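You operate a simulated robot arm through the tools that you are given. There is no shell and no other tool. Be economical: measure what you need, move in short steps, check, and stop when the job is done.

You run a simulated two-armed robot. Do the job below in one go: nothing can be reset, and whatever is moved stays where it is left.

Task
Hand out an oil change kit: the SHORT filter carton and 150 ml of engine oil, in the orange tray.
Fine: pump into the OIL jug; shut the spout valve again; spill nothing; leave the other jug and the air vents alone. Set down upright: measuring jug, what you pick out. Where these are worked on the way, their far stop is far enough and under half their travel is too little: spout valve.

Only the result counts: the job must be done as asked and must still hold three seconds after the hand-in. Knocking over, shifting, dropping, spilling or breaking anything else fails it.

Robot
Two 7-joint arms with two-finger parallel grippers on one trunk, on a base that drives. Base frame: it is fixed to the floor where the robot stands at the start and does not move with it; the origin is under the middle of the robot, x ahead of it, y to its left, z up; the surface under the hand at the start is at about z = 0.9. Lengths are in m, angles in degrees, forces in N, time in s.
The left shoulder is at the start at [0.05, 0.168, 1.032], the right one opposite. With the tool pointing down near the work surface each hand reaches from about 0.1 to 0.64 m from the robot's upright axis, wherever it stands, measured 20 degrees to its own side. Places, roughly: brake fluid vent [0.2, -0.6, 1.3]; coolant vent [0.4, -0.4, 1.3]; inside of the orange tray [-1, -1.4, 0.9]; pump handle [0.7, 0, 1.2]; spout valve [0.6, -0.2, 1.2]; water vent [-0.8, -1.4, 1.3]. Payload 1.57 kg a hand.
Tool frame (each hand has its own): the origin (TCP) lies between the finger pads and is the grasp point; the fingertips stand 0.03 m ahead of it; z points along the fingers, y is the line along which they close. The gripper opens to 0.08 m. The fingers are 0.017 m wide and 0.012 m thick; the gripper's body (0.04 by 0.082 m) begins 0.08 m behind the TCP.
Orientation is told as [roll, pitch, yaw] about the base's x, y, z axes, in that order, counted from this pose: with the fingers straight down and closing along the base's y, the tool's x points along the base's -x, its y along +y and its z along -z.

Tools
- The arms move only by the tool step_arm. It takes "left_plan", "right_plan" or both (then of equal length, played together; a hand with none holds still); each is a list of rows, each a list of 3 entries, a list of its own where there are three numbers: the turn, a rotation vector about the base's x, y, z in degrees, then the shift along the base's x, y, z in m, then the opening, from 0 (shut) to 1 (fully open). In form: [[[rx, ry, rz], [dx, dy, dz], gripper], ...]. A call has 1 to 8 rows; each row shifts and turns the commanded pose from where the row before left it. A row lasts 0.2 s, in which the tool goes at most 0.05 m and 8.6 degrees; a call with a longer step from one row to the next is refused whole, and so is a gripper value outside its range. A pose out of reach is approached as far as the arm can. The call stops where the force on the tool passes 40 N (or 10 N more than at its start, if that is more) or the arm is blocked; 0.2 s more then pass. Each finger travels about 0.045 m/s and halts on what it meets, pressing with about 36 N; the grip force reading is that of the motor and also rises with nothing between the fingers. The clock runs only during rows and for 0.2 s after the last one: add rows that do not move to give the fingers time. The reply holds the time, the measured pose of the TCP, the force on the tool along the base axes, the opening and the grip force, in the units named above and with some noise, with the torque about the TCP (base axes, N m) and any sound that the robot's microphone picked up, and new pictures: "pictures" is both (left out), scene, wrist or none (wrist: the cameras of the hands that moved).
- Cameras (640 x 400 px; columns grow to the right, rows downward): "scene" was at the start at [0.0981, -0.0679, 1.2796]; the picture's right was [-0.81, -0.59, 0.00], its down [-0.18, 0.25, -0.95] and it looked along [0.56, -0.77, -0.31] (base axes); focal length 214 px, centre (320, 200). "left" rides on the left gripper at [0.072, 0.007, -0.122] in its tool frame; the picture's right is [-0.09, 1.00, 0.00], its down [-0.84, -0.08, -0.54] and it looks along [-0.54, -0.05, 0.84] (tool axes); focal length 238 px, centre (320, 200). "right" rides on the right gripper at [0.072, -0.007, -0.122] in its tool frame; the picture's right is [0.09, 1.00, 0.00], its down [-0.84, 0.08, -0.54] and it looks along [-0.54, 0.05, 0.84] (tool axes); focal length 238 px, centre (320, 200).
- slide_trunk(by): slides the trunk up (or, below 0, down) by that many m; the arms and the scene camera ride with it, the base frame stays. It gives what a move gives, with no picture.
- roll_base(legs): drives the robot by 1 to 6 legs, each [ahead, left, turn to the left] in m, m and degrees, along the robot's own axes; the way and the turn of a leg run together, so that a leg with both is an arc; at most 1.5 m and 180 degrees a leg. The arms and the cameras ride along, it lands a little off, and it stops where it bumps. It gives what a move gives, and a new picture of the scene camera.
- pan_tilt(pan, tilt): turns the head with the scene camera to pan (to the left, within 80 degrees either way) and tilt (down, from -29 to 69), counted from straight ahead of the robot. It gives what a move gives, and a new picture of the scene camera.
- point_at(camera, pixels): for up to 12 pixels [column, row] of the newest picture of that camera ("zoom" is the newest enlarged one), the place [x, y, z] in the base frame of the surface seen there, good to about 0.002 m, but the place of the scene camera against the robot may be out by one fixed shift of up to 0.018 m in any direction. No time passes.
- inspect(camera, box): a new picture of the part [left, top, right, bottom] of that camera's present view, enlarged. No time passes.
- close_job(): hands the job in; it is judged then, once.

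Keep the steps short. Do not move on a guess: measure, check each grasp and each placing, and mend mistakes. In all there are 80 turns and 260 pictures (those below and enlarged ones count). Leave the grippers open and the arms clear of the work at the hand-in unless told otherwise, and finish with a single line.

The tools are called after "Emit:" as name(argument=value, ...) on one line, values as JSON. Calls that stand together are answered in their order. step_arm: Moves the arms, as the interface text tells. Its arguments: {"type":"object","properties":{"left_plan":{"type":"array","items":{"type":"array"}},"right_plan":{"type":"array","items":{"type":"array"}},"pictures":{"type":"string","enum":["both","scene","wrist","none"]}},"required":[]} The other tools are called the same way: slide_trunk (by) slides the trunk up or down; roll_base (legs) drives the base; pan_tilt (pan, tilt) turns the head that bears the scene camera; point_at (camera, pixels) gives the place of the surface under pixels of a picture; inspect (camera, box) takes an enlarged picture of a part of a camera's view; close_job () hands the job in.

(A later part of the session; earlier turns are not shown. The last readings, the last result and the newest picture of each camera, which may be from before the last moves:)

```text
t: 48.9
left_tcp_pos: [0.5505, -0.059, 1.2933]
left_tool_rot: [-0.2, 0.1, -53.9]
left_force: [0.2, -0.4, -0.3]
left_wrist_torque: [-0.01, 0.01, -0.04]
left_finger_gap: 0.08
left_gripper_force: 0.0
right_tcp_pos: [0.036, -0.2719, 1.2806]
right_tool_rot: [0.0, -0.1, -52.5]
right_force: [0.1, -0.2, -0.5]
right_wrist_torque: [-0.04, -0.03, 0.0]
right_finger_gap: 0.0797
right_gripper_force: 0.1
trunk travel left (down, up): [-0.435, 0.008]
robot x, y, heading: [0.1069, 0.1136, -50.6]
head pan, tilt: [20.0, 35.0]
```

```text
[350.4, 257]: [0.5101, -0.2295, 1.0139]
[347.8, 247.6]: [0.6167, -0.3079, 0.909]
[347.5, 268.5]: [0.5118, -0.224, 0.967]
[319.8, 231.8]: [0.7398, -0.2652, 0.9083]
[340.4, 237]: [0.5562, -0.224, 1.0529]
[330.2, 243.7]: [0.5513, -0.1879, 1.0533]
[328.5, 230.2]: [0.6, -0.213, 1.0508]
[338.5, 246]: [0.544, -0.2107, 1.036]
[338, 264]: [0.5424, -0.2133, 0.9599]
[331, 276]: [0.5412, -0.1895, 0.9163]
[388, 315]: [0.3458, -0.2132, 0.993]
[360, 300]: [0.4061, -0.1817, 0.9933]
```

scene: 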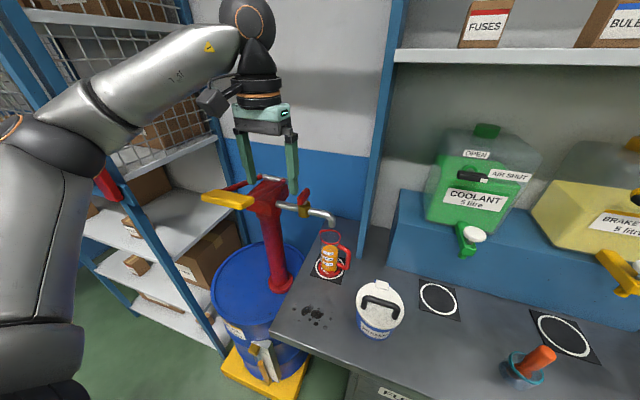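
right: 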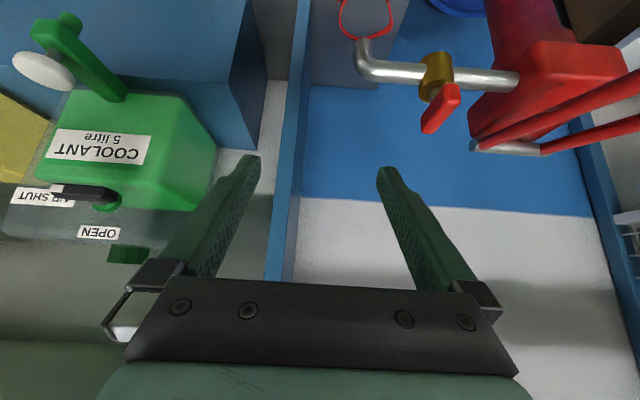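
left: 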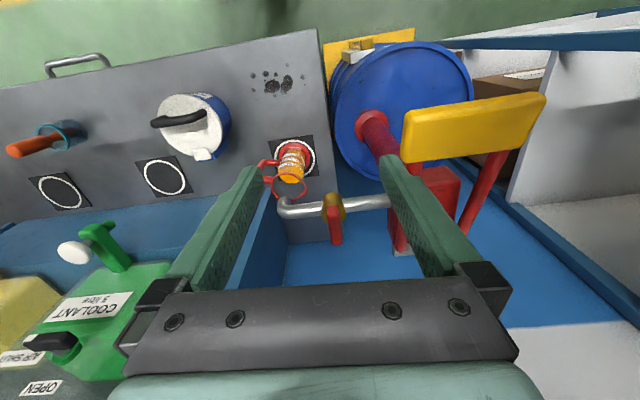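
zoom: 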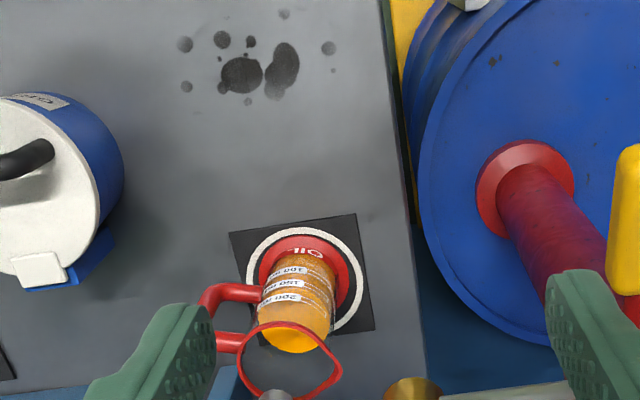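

Jug: centre ≈ (0.572, −0.21), radius ~0.029, rim z 1.044; handle points to azimuth ~199°. I plan a right-hand grasp around the body from the handle side with a tilted tool. First retract the left hand, then drive back near the start pose facing x.

Emit:
step_arm(left_plan=[[[0, 0, 0], [-0.03, 0.03, 0.01], 1], [[0, 0, 0], [-0.03, 0.03, 0.01], 1], [[0, 0, 0], [-0.03, 0.03, 0.01], 1], [[0, 0, 0], [-0.03, 0.03, 0], 1]], pictures="none")

Emit:
roll_base(legs=[[0.02, -0.09, 0], [0, 0, 50.7]])

Emit:
pan_tilt(pan=-25, tilt=40)

```text
t: 49.9
left_tcp_pos: [0.433, 0.0615, 1.3225]
left_tool_rot: [-0.1, 0.2, -53.9]
left_force: [-0.4, -0.2, 0.4]
left_wrist_torque: [-0.03, 0.0, -0.03]
left_finger_gap: 0.0799
left_gripper_force: 0.0
right_tcp_pos: [0.0362, -0.2724, 1.2815]
right_tool_rot: [0.0, -0.1, -52.6]
right_force: [0.1, 0.7, -0.3]
right_wrist_torque: [0.01, -0.03, -0.01]
right_finger_gap: 0.0801
right_gripper_force: 0.1
trunk travel left (down, up): [-0.435, 0.008]
robot x, y, heading: [0.1073, 0.1168, -50.6]
head pan, tilt: [20.0, 35.0]
```

```text
t: 53.6
left_tcp_pos: [0.3019, 0.26, 1.3216]
left_tool_rot: [-0.2, 0.3, -3.1]
left_force: [-0.9, -0.3, -0.5]
left_wrist_torque: [0.01, 0.0, 0.0]
left_finger_gap: 0.0799
left_gripper_force: 0.1
right_tcp_pos: [0.3078, -0.2569, 1.2809]
right_tool_rot: [0.1, 0.1, -2.0]
right_force: [-0.7, -0.5, -0.1]
right_wrist_torque: [0.0, -0.01, 0.0]
right_finger_gap: 0.0804
right_gripper_force: 0.1
trunk travel left (down, up): [-0.435, 0.008]
robot x, y, heading: [0.0539, 0.0457, 0.1]
head pan, tilt: [20.0, 35.0]
```

scene: 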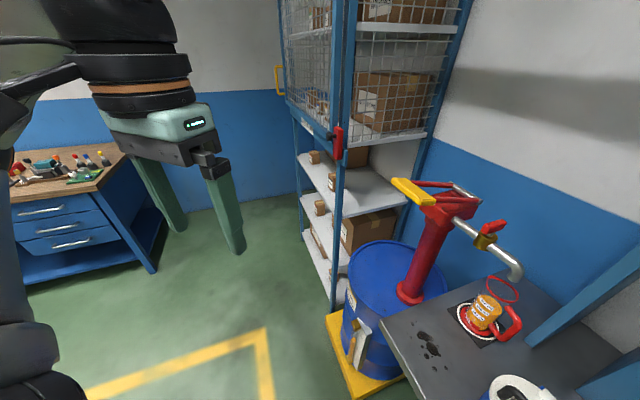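

```text
t: 54.8
left_tcp_pos: [0.303, 0.2614, 1.3232]
left_tool_rot: [-0.2, 0.2, -3.2]
left_force: [0.1, -0.5, 0.8]
left_wrist_torque: [0.01, -0.02, -0.02]
left_finger_gap: 0.0799
left_gripper_force: 0.0
right_tcp_pos: [0.308, -0.2572, 1.2816]
right_tool_rot: [0.0, 0.1, -2.0]
right_force: [-0.3, 0.2, 1.0]
right_wrist_torque: [-0.03, -0.01, 0.02]
right_finger_gap: 0.0801
right_gripper_force: 0.1
trunk travel left (down, up): [-0.435, 0.008]
robot x, y, heading: [0.0534, 0.044, -0.1]
head pan, tilt: [-25.0, 40.0]
```

scene: 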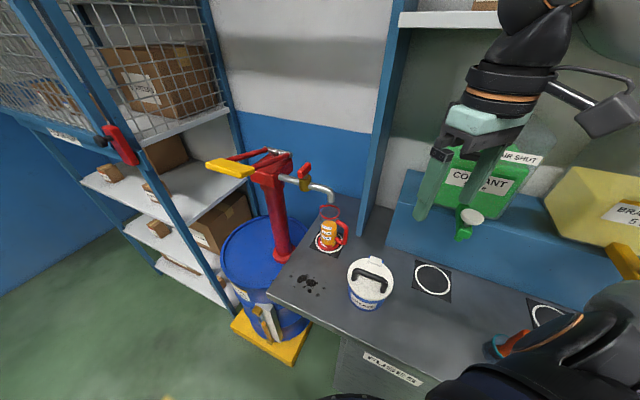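

Set the right tool: yaw +21°, tilt 40° forward, moving out behind the jug at a safe height.

Emit:
step_arm(right_plan=[[[0, 0, 7], [0.02, 0.002, 0], 1], [[0, 0, 7], [0.02, 0.002, 0], 1], [[0, 0, 7], [0.02, 0.002, 0], 1], [[2.6, -7.57, 0], [0.02, 0.002, 0], 1], [[2.6, -7.57, 0], [0.02, 0.002, 0], 1], [[2.6, -7.57, 0], [0.02, 0.002, 0], 1], [[2.6, -7.57, 0], [0.02, 0, 0], 1], [[2.6, -7.57, 0], [0.02, 0, 0], 1]])

```text
t: 56.6
left_tcp_pos: [0.303, 0.2595, 1.3234]
left_tool_rot: [-0.1, 0.2, -3.3]
left_force: [0.2, -0.4, -0.1]
left_wrist_torque: [0.01, -0.01, -0.03]
left_finger_gap: 0.0799
left_gripper_force: 0.0
right_tcp_pos: [0.4682, -0.2466, 1.2803]
right_tool_rot: [0.0, -40.2, 19.0]
right_force: [-0.8, 0.2, 0.4]
right_wrist_torque: [0.03, 0.0, 0.03]
right_finger_gap: 0.0798
right_gripper_force: 0.1
trunk travel left (down, up): [-0.435, 0.008]
robot x, y, heading: [0.0563, 0.041, 0.1]
head pan, tilt: [-25.0, 40.0]
```

scene: 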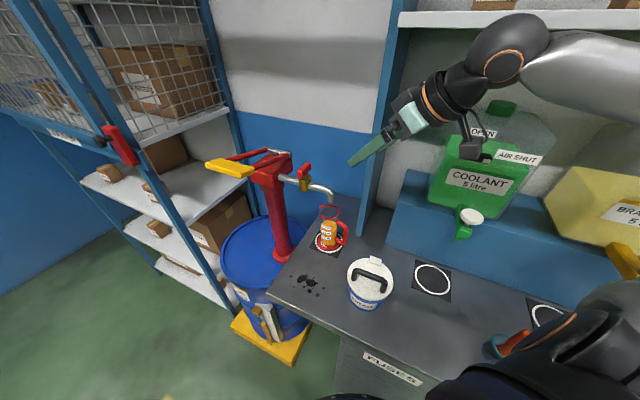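
right: 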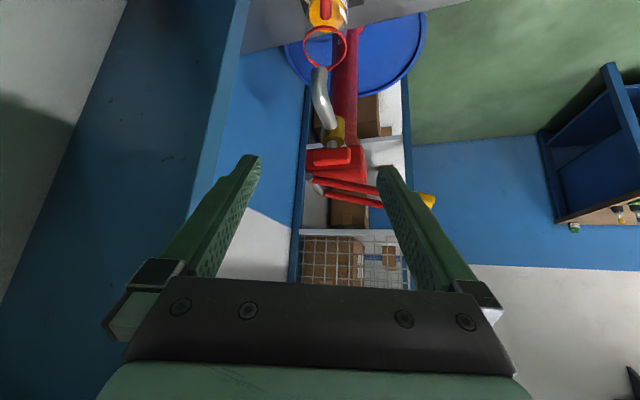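

Emit:
point_at(camera="scene", pixels=[[470, 214], [460, 232], [378, 200], [400, 215], [372, 275], [375, 262]])

Emit:
slide_trunk(by=-0.15)

Emit:
inspect(camera="right", box=[0, 0, 640, 400])

```text
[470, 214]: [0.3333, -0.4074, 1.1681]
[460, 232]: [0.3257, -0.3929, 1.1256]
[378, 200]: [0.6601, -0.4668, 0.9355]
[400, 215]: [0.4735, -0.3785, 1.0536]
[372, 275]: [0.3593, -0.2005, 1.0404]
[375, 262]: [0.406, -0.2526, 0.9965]
```

```text
t: 58.3
left_tcp_pos: [0.3019, 0.2614, 1.1731]
left_tool_rot: [-0.2, 0.1, -3.3]
left_force: [0.1, 0.4, -0.3]
left_wrist_torque: [0.01, 0.0, 0.0]
left_finger_gap: 0.0798
left_gripper_force: 0.1
right_tcp_pos: [0.4681, -0.245, 1.1303]
right_tool_rot: [-0.1, -40.0, 19.1]
right_force: [0.5, 0.0, -0.4]
right_wrist_torque: [0.06, 0.03, -0.01]
right_finger_gap: 0.0802
right_gripper_force: 0.1
trunk travel left (down, up): [-0.285, 0.158]
robot x, y, heading: [0.0553, 0.0514, -0.2]
head pan, tilt: [-25.0, 40.0]
```

```text
1.00 times, centred on (320, 200) of right (not enlarged: the box is as wide or as high as the picture)
```

zoom: 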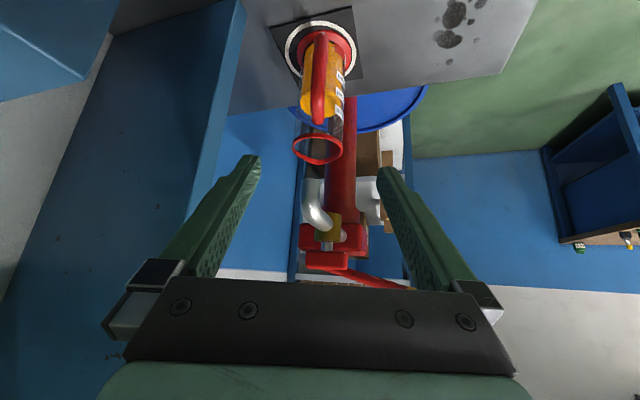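

Emit:
pan_tilt(pan=-50, tilt=25)

Emit:
point_at(camera="right", pixels=[[318, 60], [318, 90], [317, 118], [300, 140], [341, 140], [320, 165], [332, 58], [335, 90], [300, 60], [303, 95], [325, 30]])

```text
t: 59.2
left_tcp_pos: [0.3013, 0.26, 1.173]
left_tool_rot: [-0.3, 0.2, -3.3]
left_force: [0.9, -0.8, -0.2]
left_wrist_torque: [-0.01, -0.02, 0.02]
left_finger_gap: 0.0801
left_gripper_force: 0.1
right_tcp_pos: [0.468, -0.2457, 1.1304]
right_tool_rot: [0.0, -40.1, 19.1]
right_force: [-0.8, -0.3, 0.2]
right_wrist_torque: [0.02, -0.05, 0.04]
right_finger_gap: 0.0799
right_gripper_force: 0.0
trunk travel left (down, up): [-0.285, 0.158]
robot x, y, heading: [0.058, 0.0453, -0.1]
head pan, tilt: [-50.0, 25.0]
```

scene: 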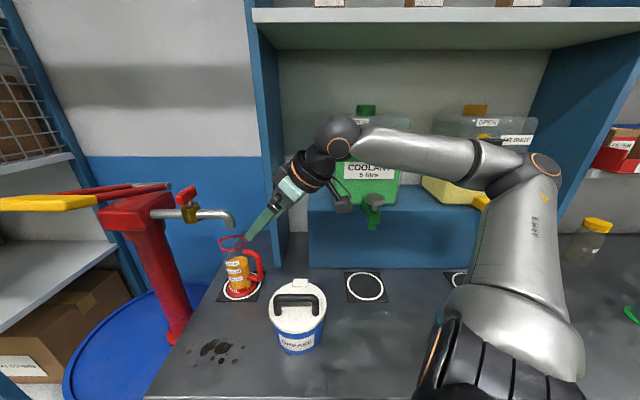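

```text
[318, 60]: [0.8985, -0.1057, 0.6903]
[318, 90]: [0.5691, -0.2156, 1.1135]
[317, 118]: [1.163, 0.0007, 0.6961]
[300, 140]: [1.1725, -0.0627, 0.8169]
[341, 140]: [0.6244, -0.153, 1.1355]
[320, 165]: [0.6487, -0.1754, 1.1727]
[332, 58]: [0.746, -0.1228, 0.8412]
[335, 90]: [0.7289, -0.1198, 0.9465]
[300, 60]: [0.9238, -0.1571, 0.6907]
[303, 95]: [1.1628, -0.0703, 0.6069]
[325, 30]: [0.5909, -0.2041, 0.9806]
```

Emit:
point_at(camera="zoom", pixels=[[318, 60], [318, 90], [317, 115], [295, 148], [341, 145], [320, 133], [320, 163], [345, 75], [312, 60], [303, 95], [325, 30]])

Emit:
point_at(camera="scene", pixels=[[345, 205], [374, 200], [372, 225], [350, 122], [420, 150], [480, 135], [450, 170], [500, 165], [540, 170], [366, 110]])

```text
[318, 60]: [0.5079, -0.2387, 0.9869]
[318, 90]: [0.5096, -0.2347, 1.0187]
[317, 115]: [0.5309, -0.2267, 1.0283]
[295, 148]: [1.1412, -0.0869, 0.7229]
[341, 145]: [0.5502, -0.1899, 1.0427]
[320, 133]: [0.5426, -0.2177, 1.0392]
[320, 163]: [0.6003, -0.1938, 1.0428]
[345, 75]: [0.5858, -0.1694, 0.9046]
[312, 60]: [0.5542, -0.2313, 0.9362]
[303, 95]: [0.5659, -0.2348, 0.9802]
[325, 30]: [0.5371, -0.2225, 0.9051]
```

```text
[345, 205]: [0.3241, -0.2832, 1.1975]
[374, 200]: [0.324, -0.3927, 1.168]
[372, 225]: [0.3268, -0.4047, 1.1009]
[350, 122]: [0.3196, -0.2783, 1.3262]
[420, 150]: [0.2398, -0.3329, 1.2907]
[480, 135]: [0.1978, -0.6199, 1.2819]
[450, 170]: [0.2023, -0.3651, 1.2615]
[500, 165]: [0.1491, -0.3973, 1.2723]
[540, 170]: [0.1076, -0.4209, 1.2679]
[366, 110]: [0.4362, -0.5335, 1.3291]
```

Everything lines up: the jug is straight ahead on the tool axis. Advance 60% along the axis and look.

Emit:
step_arm(right_plan=[[[0, 0, 0], [0.0218, 0.0075, -0.0298], 1], [[0, 0, 0], [0.0218, 0.0075, -0.0298], 1], [[0, 0, 0], [0.0218, 0.0075, -0.0298], 1]])

```text
t: 60.0
left_tcp_pos: [0.3022, 0.2603, 1.1727]
left_tool_rot: [-0.2, 0.2, -3.2]
left_force: [0.2, 0.4, 0.2]
left_wrist_torque: [-0.02, 0.03, -0.02]
left_finger_gap: 0.0799
left_gripper_force: 0.1
right_tcp_pos: [0.5346, -0.2252, 1.04]
right_tool_rot: [-0.1, -40.2, 19.0]
right_force: [0.4, 0.1, 0.3]
right_wrist_torque: [-0.03, -0.02, 0.03]
right_finger_gap: 0.0799
right_gripper_force: 0.1
trunk travel left (down, up): [-0.285, 0.158]
robot x, y, heading: [0.0605, 0.0463, -0.0]
head pan, tilt: [-50.0, 25.0]
```

scene: 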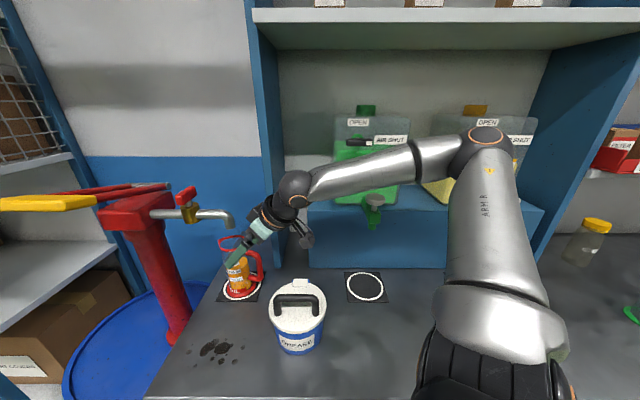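
right: 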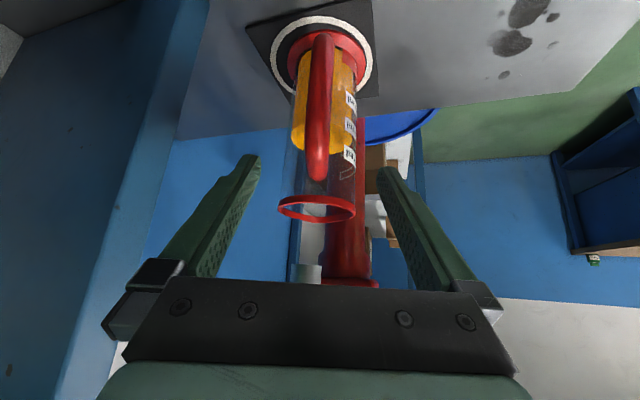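

Emit:
step_arm(right_plan=[[[0, 0, 0], [0.0141, 0.0057, -0.0197], 1], [[0, 0, 0], [0.0141, 0.0057, -0.0197], 1], [[0, 0, 0], [0.0141, 0.0057, -0.0197], 1]])

```text
t: 60.8
left_tcp_pos: [0.3017, 0.2599, 1.1718]
left_tool_rot: [-0.2, 0.1, -3.2]
left_force: [0.7, -1.2, 0.6]
left_wrist_torque: [-0.02, -0.01, -0.02]
left_finger_gap: 0.0799
left_gripper_force: 0.1
right_tcp_pos: [0.5754, -0.2075, 0.982]
right_tool_rot: [0.0, -40.0, 19.0]
right_force: [0.7, 0.2, -0.1]
right_wrist_torque: [0.0, 0.0, -0.01]
right_finger_gap: 0.0801
right_gripper_force: 0.1
trunk travel left (down, up): [-0.285, 0.158]
robot x, y, heading: [0.0536, 0.0405, -0.2]
head pan, tilt: [-50.0, 25.0]
```

scene: 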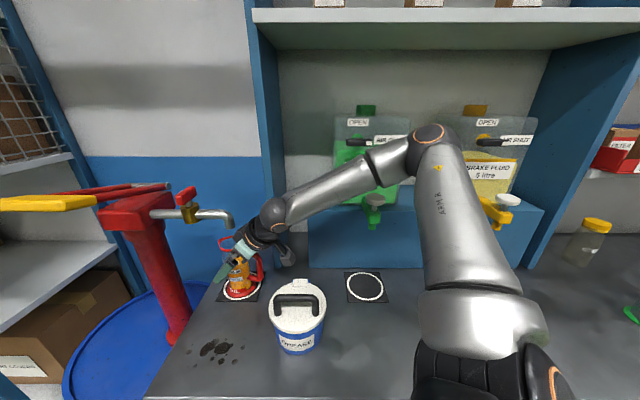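
right: 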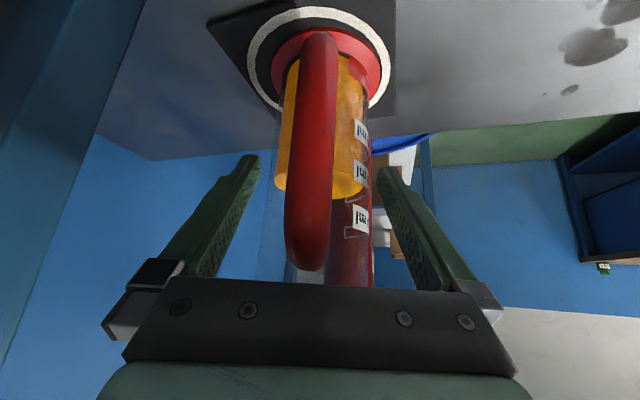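

Body is between the fingers, no contact. Close.

Emit:
step_arm(right_plan=[[[0, 0, 0], [0, 0, 0], 0], [[0, 0, 0], [0, 0, 0], 0], [[0, 0, 0], [0, 0, 0], 0], [[0, 0, 0], [0, 0, 0], 0]])

```text
t: 61.8
left_tcp_pos: [0.3028, 0.2607, 1.1734]
left_tool_rot: [-0.1, 0.2, -3.3]
left_force: [-0.4, -0.2, 0.5]
left_wrist_torque: [0.0, -0.02, -0.02]
left_finger_gap: 0.0798
left_gripper_force: 0.1
right_tcp_pos: [0.5741, -0.2073, 0.9833]
right_tool_rot: [0.0, -40.1, 19.0]
right_force: [1.3, -0.3, -0.1]
right_wrist_torque: [-0.02, -0.1, -0.01]
right_finger_gap: 0.0546
right_gripper_force: 35.9
trunk travel left (down, up): [-0.285, 0.158]
robot x, y, heading: [0.0512, 0.0444, -0.1]
head pan, tilt: [-50.0, 25.0]
```

scene: 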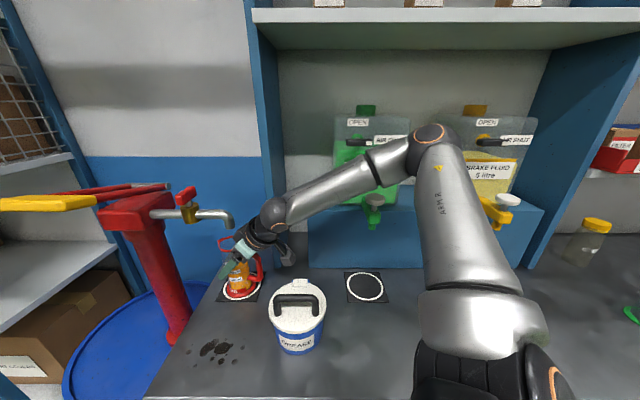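
right: 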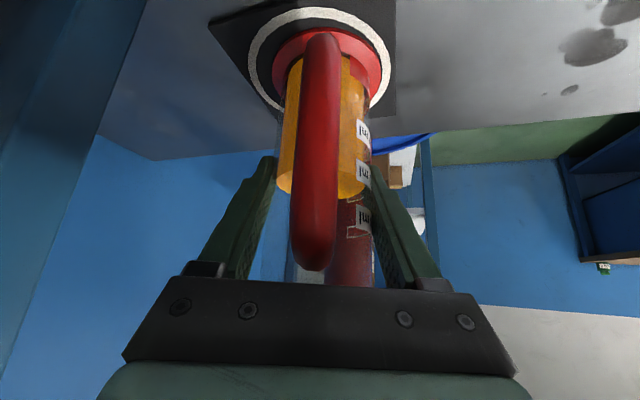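

Gripped on 0.055 m. Lift 2 cm only (the spout is 5 cm above the rim) and check.

Emit:
step_arm(right_plan=[[[0, 0, 0], [0, 0, 0.01], 0], [[0, 0, 0], [0, 0, 0.01], 0]])

Emit:
inspect(camera="scene", box=[180, 190, 330, 320])

```text
t: 62.4
left_tcp_pos: [0.3031, 0.2605, 1.1728]
left_tool_rot: [-0.2, 0.3, -3.2]
left_force: [-0.2, 0.8, 0.0]
left_wrist_torque: [-0.03, -0.02, 0.01]
left_finger_gap: 0.0799
left_gripper_force: 0.1
right_tcp_pos: [0.5749, -0.208, 1.0026]
right_tool_rot: [0.1, -39.9, 19.0]
right_force: [-0.3, 0.1, -2.0]
right_wrist_torque: [0.03, -0.03, -0.03]
right_finger_gap: 0.055
right_gripper_force: 36.2
trunk travel left (down, up): [-0.285, 0.158]
robot x, y, heading: [0.0506, 0.0462, -0.0]
head pan, tilt: [-50.0, 25.0]
```

scene: 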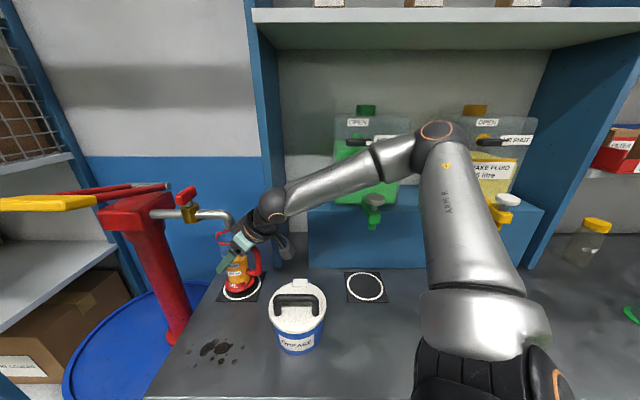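
right: 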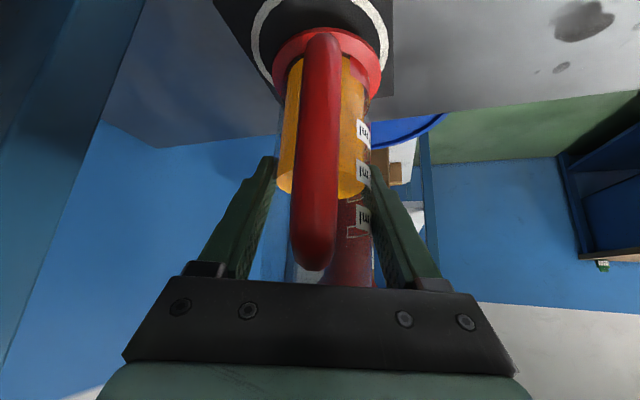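

```text
3.08 times, centred on (255, 255) of scene
```

zoom: 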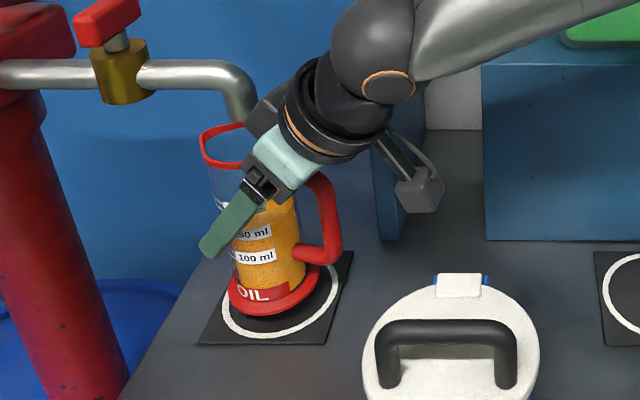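

Lifted upright and clear. Slide it out from under the spout toward az ~115° and then up, clear of the grease can.

Emit:
step_arm(right_plan=[[[0, 0, 0], [-0.01, 0.021, 0.003], 0], [[0, 0, 0], [-0.01, 0.021, 0.003], 0], [[0, 0, 0], [-0.01, 0.021, 0.01], 0], [[0, 0, 0], [-0.003, 0.008, 0.03], 0], [[0, 0, 0], [-0.003, 0.005, 0.04], 0], [[0, 0, 0], [-0.01, 0.005, 0.04], 0], [[0, 0, 0], [-0.03, 0, 0.03], 0], [[0, 0, 0], [-0.04, -0.01, 0], 0]])

```text
t: 64.2
left_tcp_pos: [0.3015, 0.2603, 1.1716]
left_tool_rot: [-0.1, 0.1, -3.3]
left_force: [0.3, -0.6, -0.3]
left_wrist_torque: [0.03, 0.0, -0.01]
left_finger_gap: 0.08
left_gripper_force: 0.1
right_tcp_pos: [0.458, -0.1354, 1.1597]
right_tool_rot: [0.0, -40.1, 19.0]
right_force: [0.1, -0.6, -2.0]
right_wrist_torque: [0.05, -0.05, 0.02]
right_finger_gap: 0.0546
right_gripper_force: 35.5
trunk travel left (down, up): [-0.285, 0.158]
robot x, y, heading: [0.0526, 0.0444, -0.3]
head pan, tilt: [-50.0, 25.0]
```

scene: 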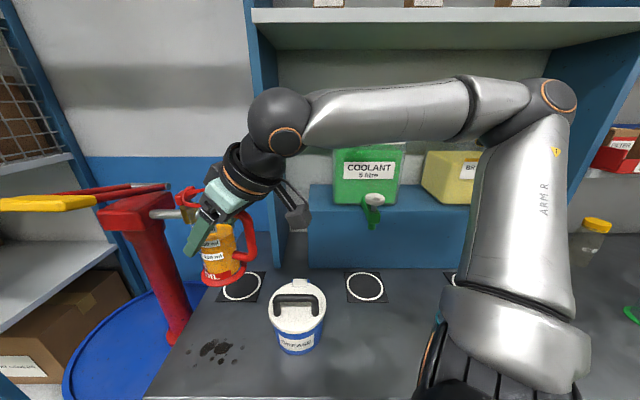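
right: 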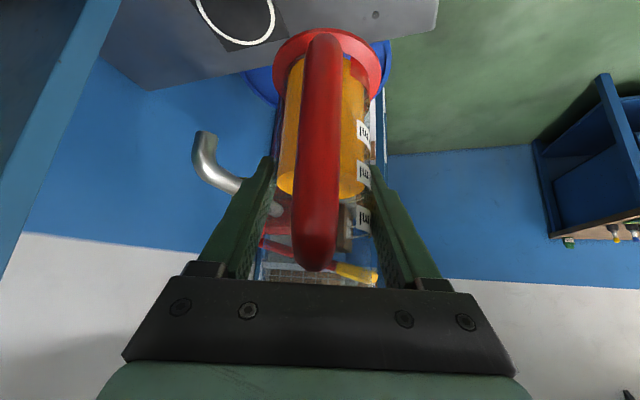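

Bring the jug nearer the body, then turn to face the bench.

Emit:
step_arm(right_plan=[[[0, 0, 0], [-0.03, -0.003, 0], 0], [[0, 0, 0], [-0.03, -0.003, 0], 0], [[0, 0, 0], [-0.03, -0.003, 0.005], 0], [[0, 0, 0], [-0.02, -0.003, 0.005], 0]], pictures="none")

Emit:
roll_base(legs=[[-0.05, 0, -25], [-0.03, 0, -25]])

Emit:
pan_tilt(pan=-70, tilt=30)

```text
t: 65.2
left_tcp_pos: [0.3024, 0.2608, 1.1735]
left_tool_rot: [-0.2, 0.1, -3.2]
left_force: [-0.9, -1.0, 1.0]
left_wrist_torque: [-0.03, 0.03, 0.0]
left_finger_gap: 0.0802
left_gripper_force: 0.1
right_tcp_pos: [0.3504, -0.1467, 1.1701]
right_tool_rot: [-0.1, -40.0, 19.0]
right_force: [-0.2, -0.2, -2.5]
right_wrist_torque: [0.06, -0.03, 0.0]
right_finger_gap: 0.0547
right_gripper_force: 35.9
trunk travel left (down, up): [-0.285, 0.158]
robot x, y, heading: [0.0512, 0.0421, -0.2]
head pan, tilt: [-50.0, 25.0]
```

```text
t: 68.2
left_tcp_pos: [0.3076, 0.0233, 1.1729]
left_tool_rot: [-0.3, 0.2, -53.0]
left_force: [0.3, -0.1, -0.3]
left_wrist_torque: [0.0, 0.02, -0.01]
left_finger_gap: 0.0801
left_gripper_force: 0.0
right_tcp_pos: [0.0287, -0.2762, 1.1703]
right_tool_rot: [0.1, -39.9, -30.6]
right_force: [0.1, -0.5, -1.5]
right_wrist_torque: [0.02, -0.02, 0.01]
right_finger_gap: 0.0543
right_gripper_force: 35.9
trunk travel left (down, up): [-0.285, 0.158]
robot x, y, heading: [-0.0175, 0.0738, -49.6]
head pan, tilt: [-50.0, 25.0]
```

scene: 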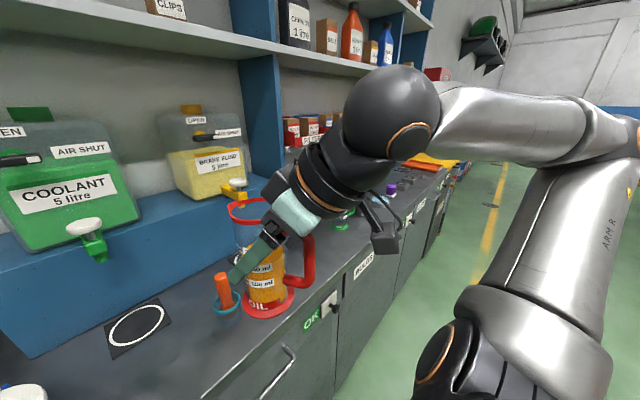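

```text
t: 69.0
left_tcp_pos: [0.3076, 0.0231, 1.1725]
left_tool_rot: [-0.1, 0.1, -53.1]
left_force: [0.2, 0.5, -0.4]
left_wrist_torque: [0.0, 0.0, 0.01]
left_finger_gap: 0.0799
left_gripper_force: 0.1
right_tcp_pos: [0.0284, -0.2759, 1.1707]
right_tool_rot: [-0.1, -40.0, -30.7]
right_force: [0.0, -0.3, -2.3]
right_wrist_torque: [-0.02, -0.01, 0.01]
right_finger_gap: 0.0543
right_gripper_force: 36.6
trunk travel left (down, up): [-0.285, 0.158]
robot x, y, heading: [-0.0179, 0.0723, -49.3]
head pan, tilt: [-70.0, 30.0]
```

scene: 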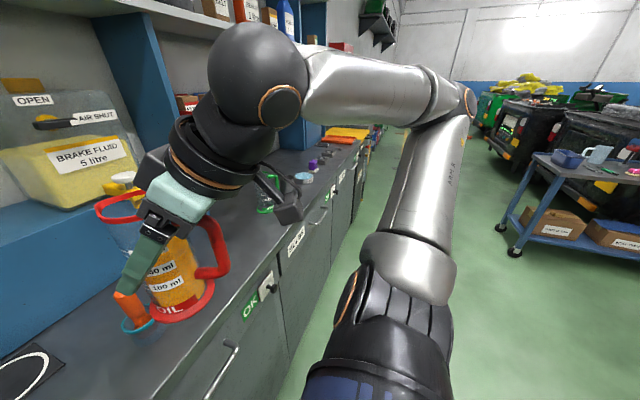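

Floor is clear along the bench. Drive 1.1 m to the right.

Emit:
roll_base(legs=[[0, -1.1, 0]])

Emit:
pan_tilt(pan=-40, tilt=35)

```text
t: 78.9
left_tcp_pos: [-0.5388, -0.6853, 1.1716]
left_tool_rot: [-0.2, 0.2, -53.5]
left_force: [0.0, 0.3, -0.6]
left_wrist_torque: [0.02, 0.01, -0.01]
left_finger_gap: 0.08
left_gripper_force: 0.1
right_tcp_pos: [-0.8194, -0.9822, 1.171]
right_tool_rot: [0.1, -40.0, -31.3]
right_force: [-0.7, 0.2, -1.1]
right_wrist_torque: [-0.01, -0.01, 0.0]
right_finger_gap: 0.0543
right_gripper_force: 36.1
trunk travel left (down, up): [-0.285, 0.158]
robot x, y, heading: [-0.8629, -0.628, -50.6]
head pan, tilt: [-70.0, 30.0]
```

scene: 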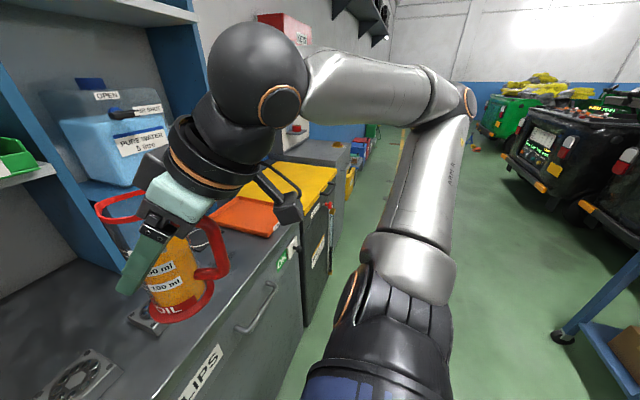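

```text
t: 79.9
left_tcp_pos: [-0.5393, -0.6863, 1.1722]
left_tool_rot: [-0.2, 0.2, -53.6]
left_force: [0.7, -1.1, 0.0]
left_wrist_torque: [0.04, -0.01, -0.04]
left_finger_gap: 0.0802
left_gripper_force: 0.1
right_tcp_pos: [-0.8201, -0.9828, 1.1708]
right_tool_rot: [0.1, -40.0, -31.3]
right_force: [0.5, 0.4, -1.7]
right_wrist_torque: [-0.03, -0.06, -0.02]
right_finger_gap: 0.0538
right_gripper_force: 36.1
trunk travel left (down, up): [-0.285, 0.158]
robot x, y, heading: [-0.8637, -0.6312, -50.8]
head pan, tilt: [-40.0, 35.0]
```

scene: 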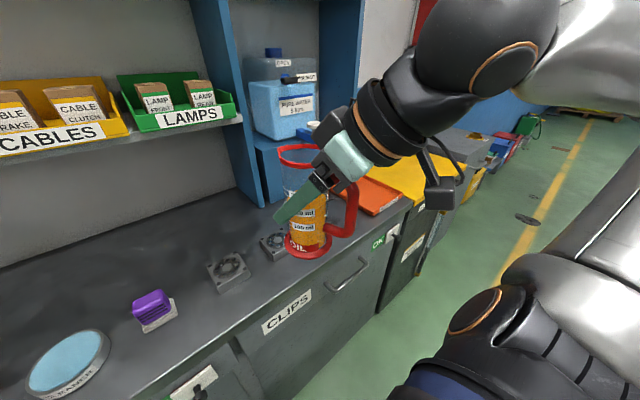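

Emit:
roll_base(legs=[[0, -0.47, 0]])

Emit:
pan_tilt(pan=0, tilt=40)

```text
t: 84.5
left_tcp_pos: [-0.8978, -0.9824, 1.1718]
left_tool_rot: [-0.2, 0.2, -52.6]
left_force: [0.3, 0.1, 0.0]
left_wrist_torque: [-0.03, 0.0, 0.01]
left_finger_gap: 0.08
left_gripper_force: 0.1
right_tcp_pos: [-1.1747, -1.2844, 1.17]
right_tool_rot: [0.0, -40.0, -30.4]
right_force: [-0.2, 0.7, -2.2]
right_wrist_torque: [-0.03, 0.01, -0.01]
right_finger_gap: 0.0537
right_gripper_force: 36.4
trunk travel left (down, up): [-0.285, 0.158]
robot x, y, heading: [-1.2235, -0.9299, -49.6]
head pan, tilt: [-40.0, 35.0]
```

scene: 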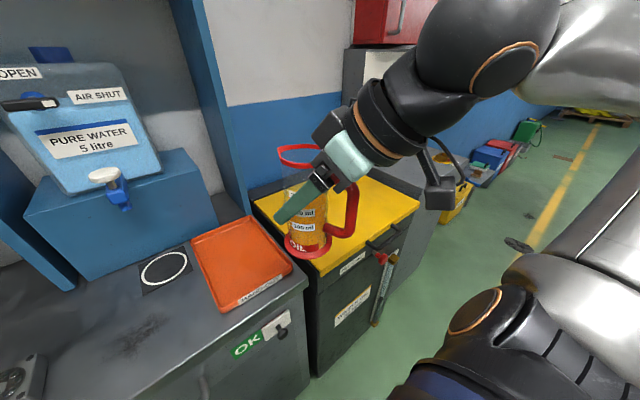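

```text
t: 85.6
left_tcp_pos: [-0.8966, -0.9829, 1.1722]
left_tool_rot: [-0.2, 0.2, -52.8]
left_force: [0.4, -0.3, 0.3]
left_wrist_torque: [0.04, 0.01, -0.01]
left_finger_gap: 0.0801
left_gripper_force: 0.0
right_tcp_pos: [-1.1743, -1.2836, 1.1701]
right_tool_rot: [0.0, -40.0, -30.3]
right_force: [0.4, 0.3, -2.8]
right_wrist_torque: [-0.02, -0.01, 0.02]
right_finger_gap: 0.0536
right_gripper_force: 36.0
trunk travel left (down, up): [-0.285, 0.158]
robot x, y, heading: [-1.2255, -0.9385, -49.6]
head pan, tilt: [0.0, 40.0]
```

scene: 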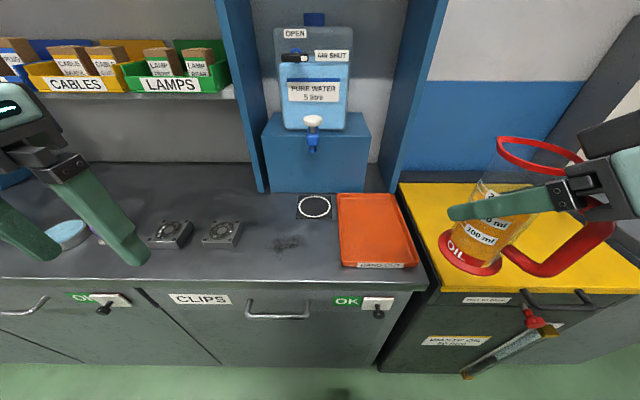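

Emit:
point_at(camera="scene", pixels=[[340, 196], [393, 195], [414, 262], [343, 263], [372, 225], [375, 250], [360, 210], [400, 240], [352, 245]])

Emit:
inspect(camera="scene", box=[320, 180, 440, 280])

```text
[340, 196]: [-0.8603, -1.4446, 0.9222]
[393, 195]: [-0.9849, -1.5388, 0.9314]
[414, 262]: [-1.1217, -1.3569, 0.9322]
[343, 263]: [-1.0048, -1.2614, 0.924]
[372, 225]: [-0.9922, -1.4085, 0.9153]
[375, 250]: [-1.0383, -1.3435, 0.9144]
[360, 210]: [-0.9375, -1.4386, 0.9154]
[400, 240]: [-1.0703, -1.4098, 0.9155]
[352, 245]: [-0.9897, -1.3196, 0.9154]
```

```text
4.00 times, centred on (380, 230) of scene
```

zoom: 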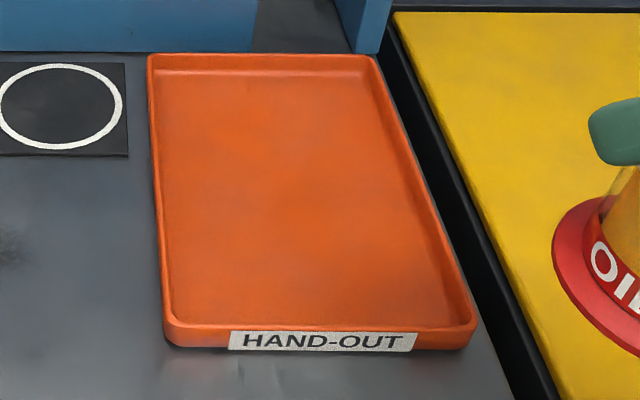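

Tray: inner n .34–.55, floor ~5 mm above the jug mat. Carry the jug over the rear part of the tray at height.

Emit:
step_arm(right_plan=[[[0, 0, 0], [0.0339, -0.027, 0], 0], [[0, 0, 0], [0.0339, -0.027, 0], 0], [[0, 0, 0], [0.0339, -0.027, 0], 0], [[0, 0, 0], [0.0339, -0.027, 0], 0], [[0, 0, 0], [0.0339, -0.027, -0.02], 0], [[0, 0, 0], [0.0339, -0.027, -0.04], 0], [[0, 0, 0], [0, 0, -0.03], 0]])

Emit:
inspect(camera="scene", box=[280, 120, 480, 280])

```text
refused: row 6 steps farther than a row can; nothing moved
```

```text
2.50 times, centred on (380, 200) of scene
```

zoom: 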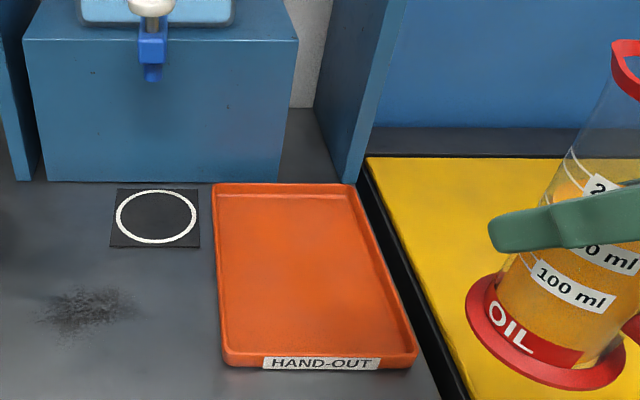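

Emit:
step_arm(right_plan=[[[0, 0, 0], [0.0339, -0.027, 0], 0], [[0, 0, 0], [0.0339, -0.027, 0], 0], [[0, 0, 0], [0.0339, -0.027, 0], 0], [[0, 0, 0], [0.0339, -0.027, 0], 0], [[0, 0, 0], [0.0339, -0.027, -0.015], 0], [[0, 0, 0], [0.0339, -0.027, -0.015], 0], [[0, 0, 0], [0, 0, -0.03], 0], [[0, 0, 0], [0, 0, -0.03], 0]])

Emit:
inspect(camera="scene", box=[280, 120, 480, 280])

```text
t: 87.4
left_tcp_pos: [-0.8967, -0.9829, 1.1728]
left_tool_rot: [-0.2, 0.2, -52.7]
left_force: [0.1, 0.3, -1.6]
left_wrist_torque: [0.0, -0.01, 0.0]
left_finger_gap: 0.0798
left_gripper_force: 0.0
right_tcp_pos: [-0.9691, -1.4475, 1.0786]
right_tool_rot: [0.0, -40.0, -30.4]
right_force: [0.3, -0.4, -3.6]
right_wrist_torque: [0.0, -0.02, -0.03]
right_finger_gap: 0.0537
right_gripper_force: 36.0
trunk travel left (down, up): [-0.285, 0.158]
robot x, y, heading: [-1.225, -0.9301, -49.5]
head pan, tilt: [0.0, 40.0]
```

scene: 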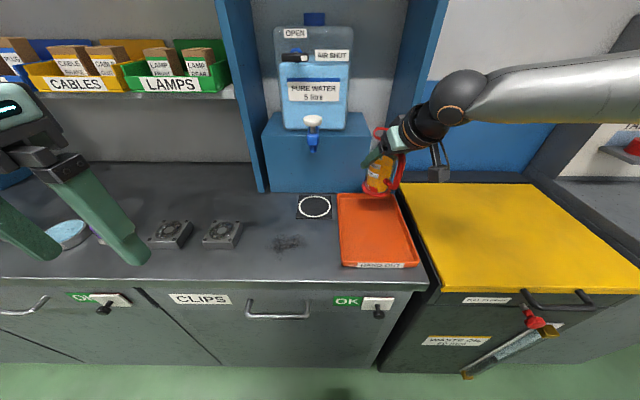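
right: 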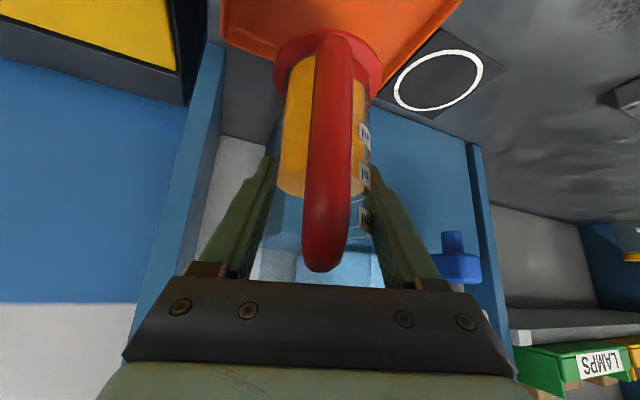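

```text
2.50 times, centred on (380, 200) of scene
```

zoom: 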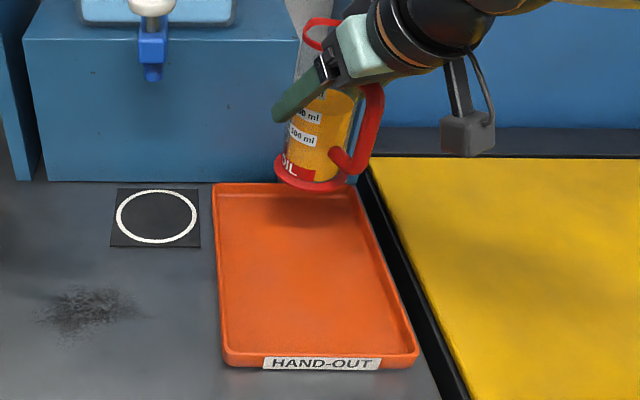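

Emit:
point_at(camera="right", pixels=[[224, 35], [250, 57], [376, 94], [420, 48], [455, 8], [385, 50], [260, 30], [275, 70], [372, 75]])

```text
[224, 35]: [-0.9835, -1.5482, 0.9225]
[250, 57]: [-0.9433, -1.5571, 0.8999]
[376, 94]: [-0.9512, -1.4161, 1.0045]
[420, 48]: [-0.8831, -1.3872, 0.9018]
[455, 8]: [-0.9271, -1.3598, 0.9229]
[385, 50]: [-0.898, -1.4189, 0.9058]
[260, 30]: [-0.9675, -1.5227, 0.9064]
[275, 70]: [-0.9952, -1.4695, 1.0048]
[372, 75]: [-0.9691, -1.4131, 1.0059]
```

Jug base centre lies well inside the tray. Lower to contact.

Emit:
step_arm(right_plan=[[[0, 0, 0], [0, 0, -0.03], 0], [[0, 0, 0], [0, 0, -0.03], 0], [[0, 0, 0], [0, 0, -0.018], 0], [[0, 0, 0], [0, 0, -0.006], 0], [[0, 0, 0], [0, 0, -0.003], 0]], pictures="scene")

Emit:
inspect(camera="scene", box=[320, 130, 440, 230])

```text
t: 88.6
left_tcp_pos: [-0.8978, -0.9831, 1.173]
left_tool_rot: [-0.3, 0.2, -52.7]
left_force: [-0.4, 0.3, 0.1]
left_wrist_torque: [0.01, 0.0, -0.03]
left_finger_gap: 0.0798
left_gripper_force: 0.1
right_tcp_pos: [-0.9708, -1.4454, 0.9929]
right_tool_rot: [-0.1, -40.0, -30.5]
right_force: [-0.2, -0.4, -1.8]
right_wrist_torque: [-0.02, -0.08, 0.03]
right_finger_gap: 0.0539
right_gripper_force: 36.1
trunk travel left (down, up): [-0.285, 0.158]
robot x, y, heading: [-1.2263, -0.9315, -49.7]
head pan, tilt: [0.0, 40.0]
```

scene: 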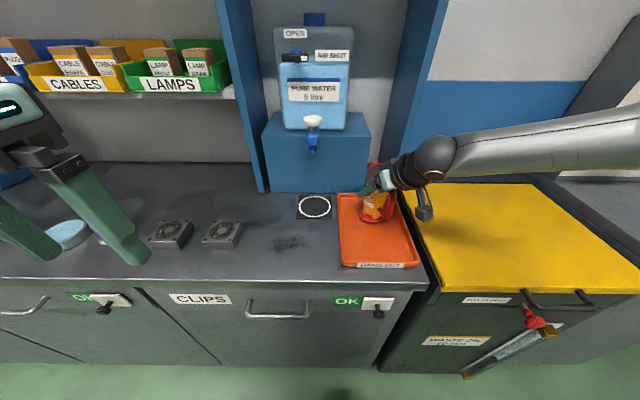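

```text
4.00 times, centred on (380, 180) of scene
```

zoom: 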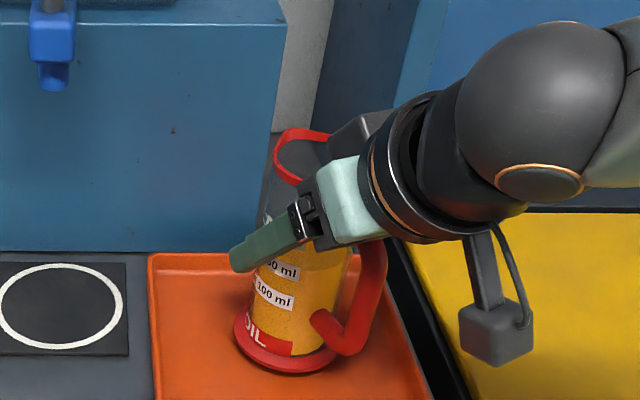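

Emit:
step_arm(right_plan=[[[0, 0, 0], [0, 0, -0.002], 0], [[0, 0, 0], [0, 0, -0.002], 0]], pictures="none")

```text
t: 89.2
left_tcp_pos: [-0.8978, -0.9832, 1.1722]
left_tool_rot: [-0.2, 0.2, -52.7]
left_force: [-0.1, 0.6, 0.2]
left_wrist_torque: [-0.01, 0.0, 0.03]
left_finger_gap: 0.08
left_gripper_force: 0.0
right_tcp_pos: [-0.9708, -1.4452, 0.9879]
right_tool_rot: [0.0, -40.0, -30.4]
right_force: [-0.6, -0.5, -2.2]
right_wrist_torque: [-0.04, -0.04, -0.02]
right_finger_gap: 0.054
right_gripper_force: 36.2
trunk travel left (down, up): [-0.285, 0.158]
robot x, y, heading: [-1.2266, -0.9332, -49.4]
head pan, tilt: [0.0, 40.0]
```

Emit:
step_arm(right_plan=[[[0, 0, 0], [0, 0, -0.0015], 0], [[0, 0, 0], [0, 0, -0.0015], 0]], pictures="none")

```text
t: 89.8
left_tcp_pos: [-0.897, -0.9834, 1.1715]
left_tool_rot: [-0.1, 0.2, -52.7]
left_force: [0.9, -0.1, 0.5]
left_wrist_torque: [0.02, 0.01, 0.01]
left_finger_gap: 0.0802
left_gripper_force: 0.0
right_tcp_pos: [-0.9705, -1.4455, 0.9846]
right_tool_rot: [0.0, -40.0, -30.4]
right_force: [-0.3, -0.1, -1.5]
right_wrist_torque: [0.0, -0.05, -0.01]
right_finger_gap: 0.0535
right_gripper_force: 36.6
trunk travel left (down, up): [-0.285, 0.158]
robot x, y, heading: [-1.2236, -0.9359, -49.7]
head pan, tilt: [0.0, 40.0]
```

Emit:
step_arm(right_plan=[[[0, 0, 0], [0, 0, -0.0015], 0], [[0, 0, 0], [0, 0, -0.0015], 0]], pictures="wrist")

Emit:
point_at(camera="right", pixels=[[260, 50], [385, 50], [280, 60], [370, 65], [300, 33], [322, 30], [345, 30]])

```text
t: 90.4
left_tcp_pos: [-0.8994, -0.9836, 1.1736]
left_tool_rot: [-0.2, 0.1, -52.7]
left_force: [-0.5, -0.3, 0.3]
left_wrist_torque: [-0.01, -0.04, -0.01]
left_finger_gap: 0.0802
left_gripper_force: 0.1
right_tcp_pos: [-0.9719, -1.4464, 0.983]
right_tool_rot: [0.0, -40.1, -30.6]
right_force: [-1.0, -0.8, 1.3]
right_wrist_torque: [0.08, 0.15, 0.03]
right_finger_gap: 0.0537
right_gripper_force: 35.8
trunk travel left (down, up): [-0.285, 0.158]
robot x, y, heading: [-1.2228, -0.9353, -49.7]
head pan, tilt: [0.0, 40.0]
```

right: 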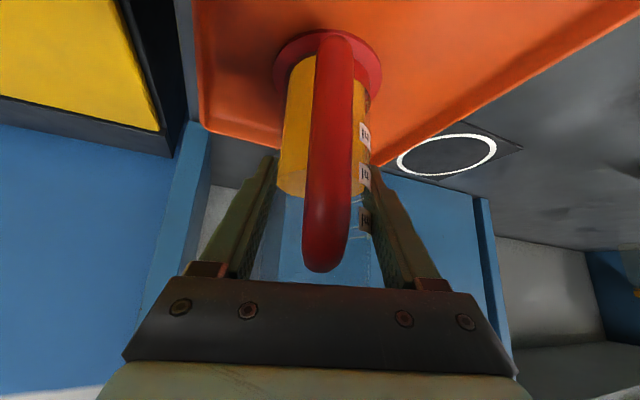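

```text
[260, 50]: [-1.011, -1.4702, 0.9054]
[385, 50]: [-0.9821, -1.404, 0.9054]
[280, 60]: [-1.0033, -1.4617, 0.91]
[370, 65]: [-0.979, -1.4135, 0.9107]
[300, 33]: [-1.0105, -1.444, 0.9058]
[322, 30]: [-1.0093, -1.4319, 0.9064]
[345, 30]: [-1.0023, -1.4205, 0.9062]
```

Load has transferred to the tray (−2 → +1.3 N). Open the fingers.

Emit:
step_arm(right_plan=[[[0, 0, 0], [0, 0, 0], 0.8], [[0, 0, 0], [0, 0, 0], 1], [[0, 0, 0], [0, 0, 0], 1], [[0, 0, 0], [0, 0, 0], 1]])

```text
t: 91.4
left_tcp_pos: [-0.8991, -0.9828, 1.1732]
left_tool_rot: [-0.2, 0.3, -52.7]
left_force: [0.9, 0.6, 0.4]
left_wrist_torque: [-0.03, -0.01, -0.02]
left_finger_gap: 0.0799
left_gripper_force: 0.0
right_tcp_pos: [-0.9715, -1.4464, 0.9834]
right_tool_rot: [0.0, -40.0, -30.4]
right_force: [0.4, 0.7, -0.1]
right_wrist_torque: [-0.01, -0.01, 0.01]
right_finger_gap: 0.0802
right_gripper_force: 0.0
trunk travel left (down, up): [-0.285, 0.158]
robot x, y, heading: [-1.219, -0.9361, -49.4]
head pan, tilt: [0.0, 40.0]
```

scene: 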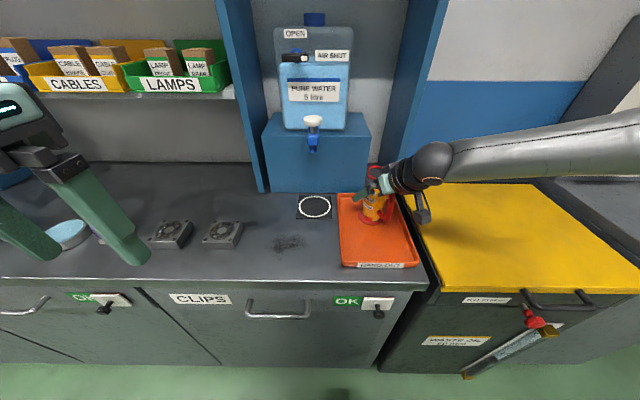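
right: 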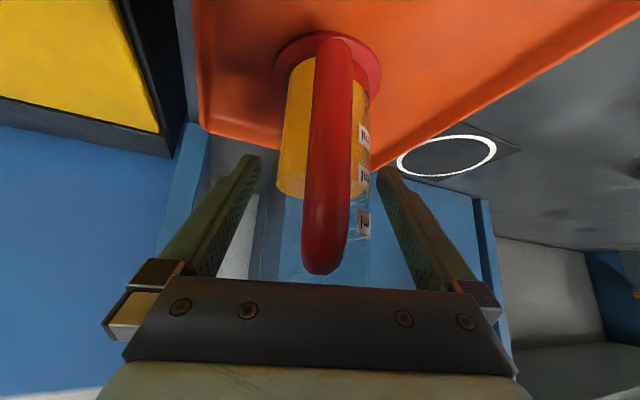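

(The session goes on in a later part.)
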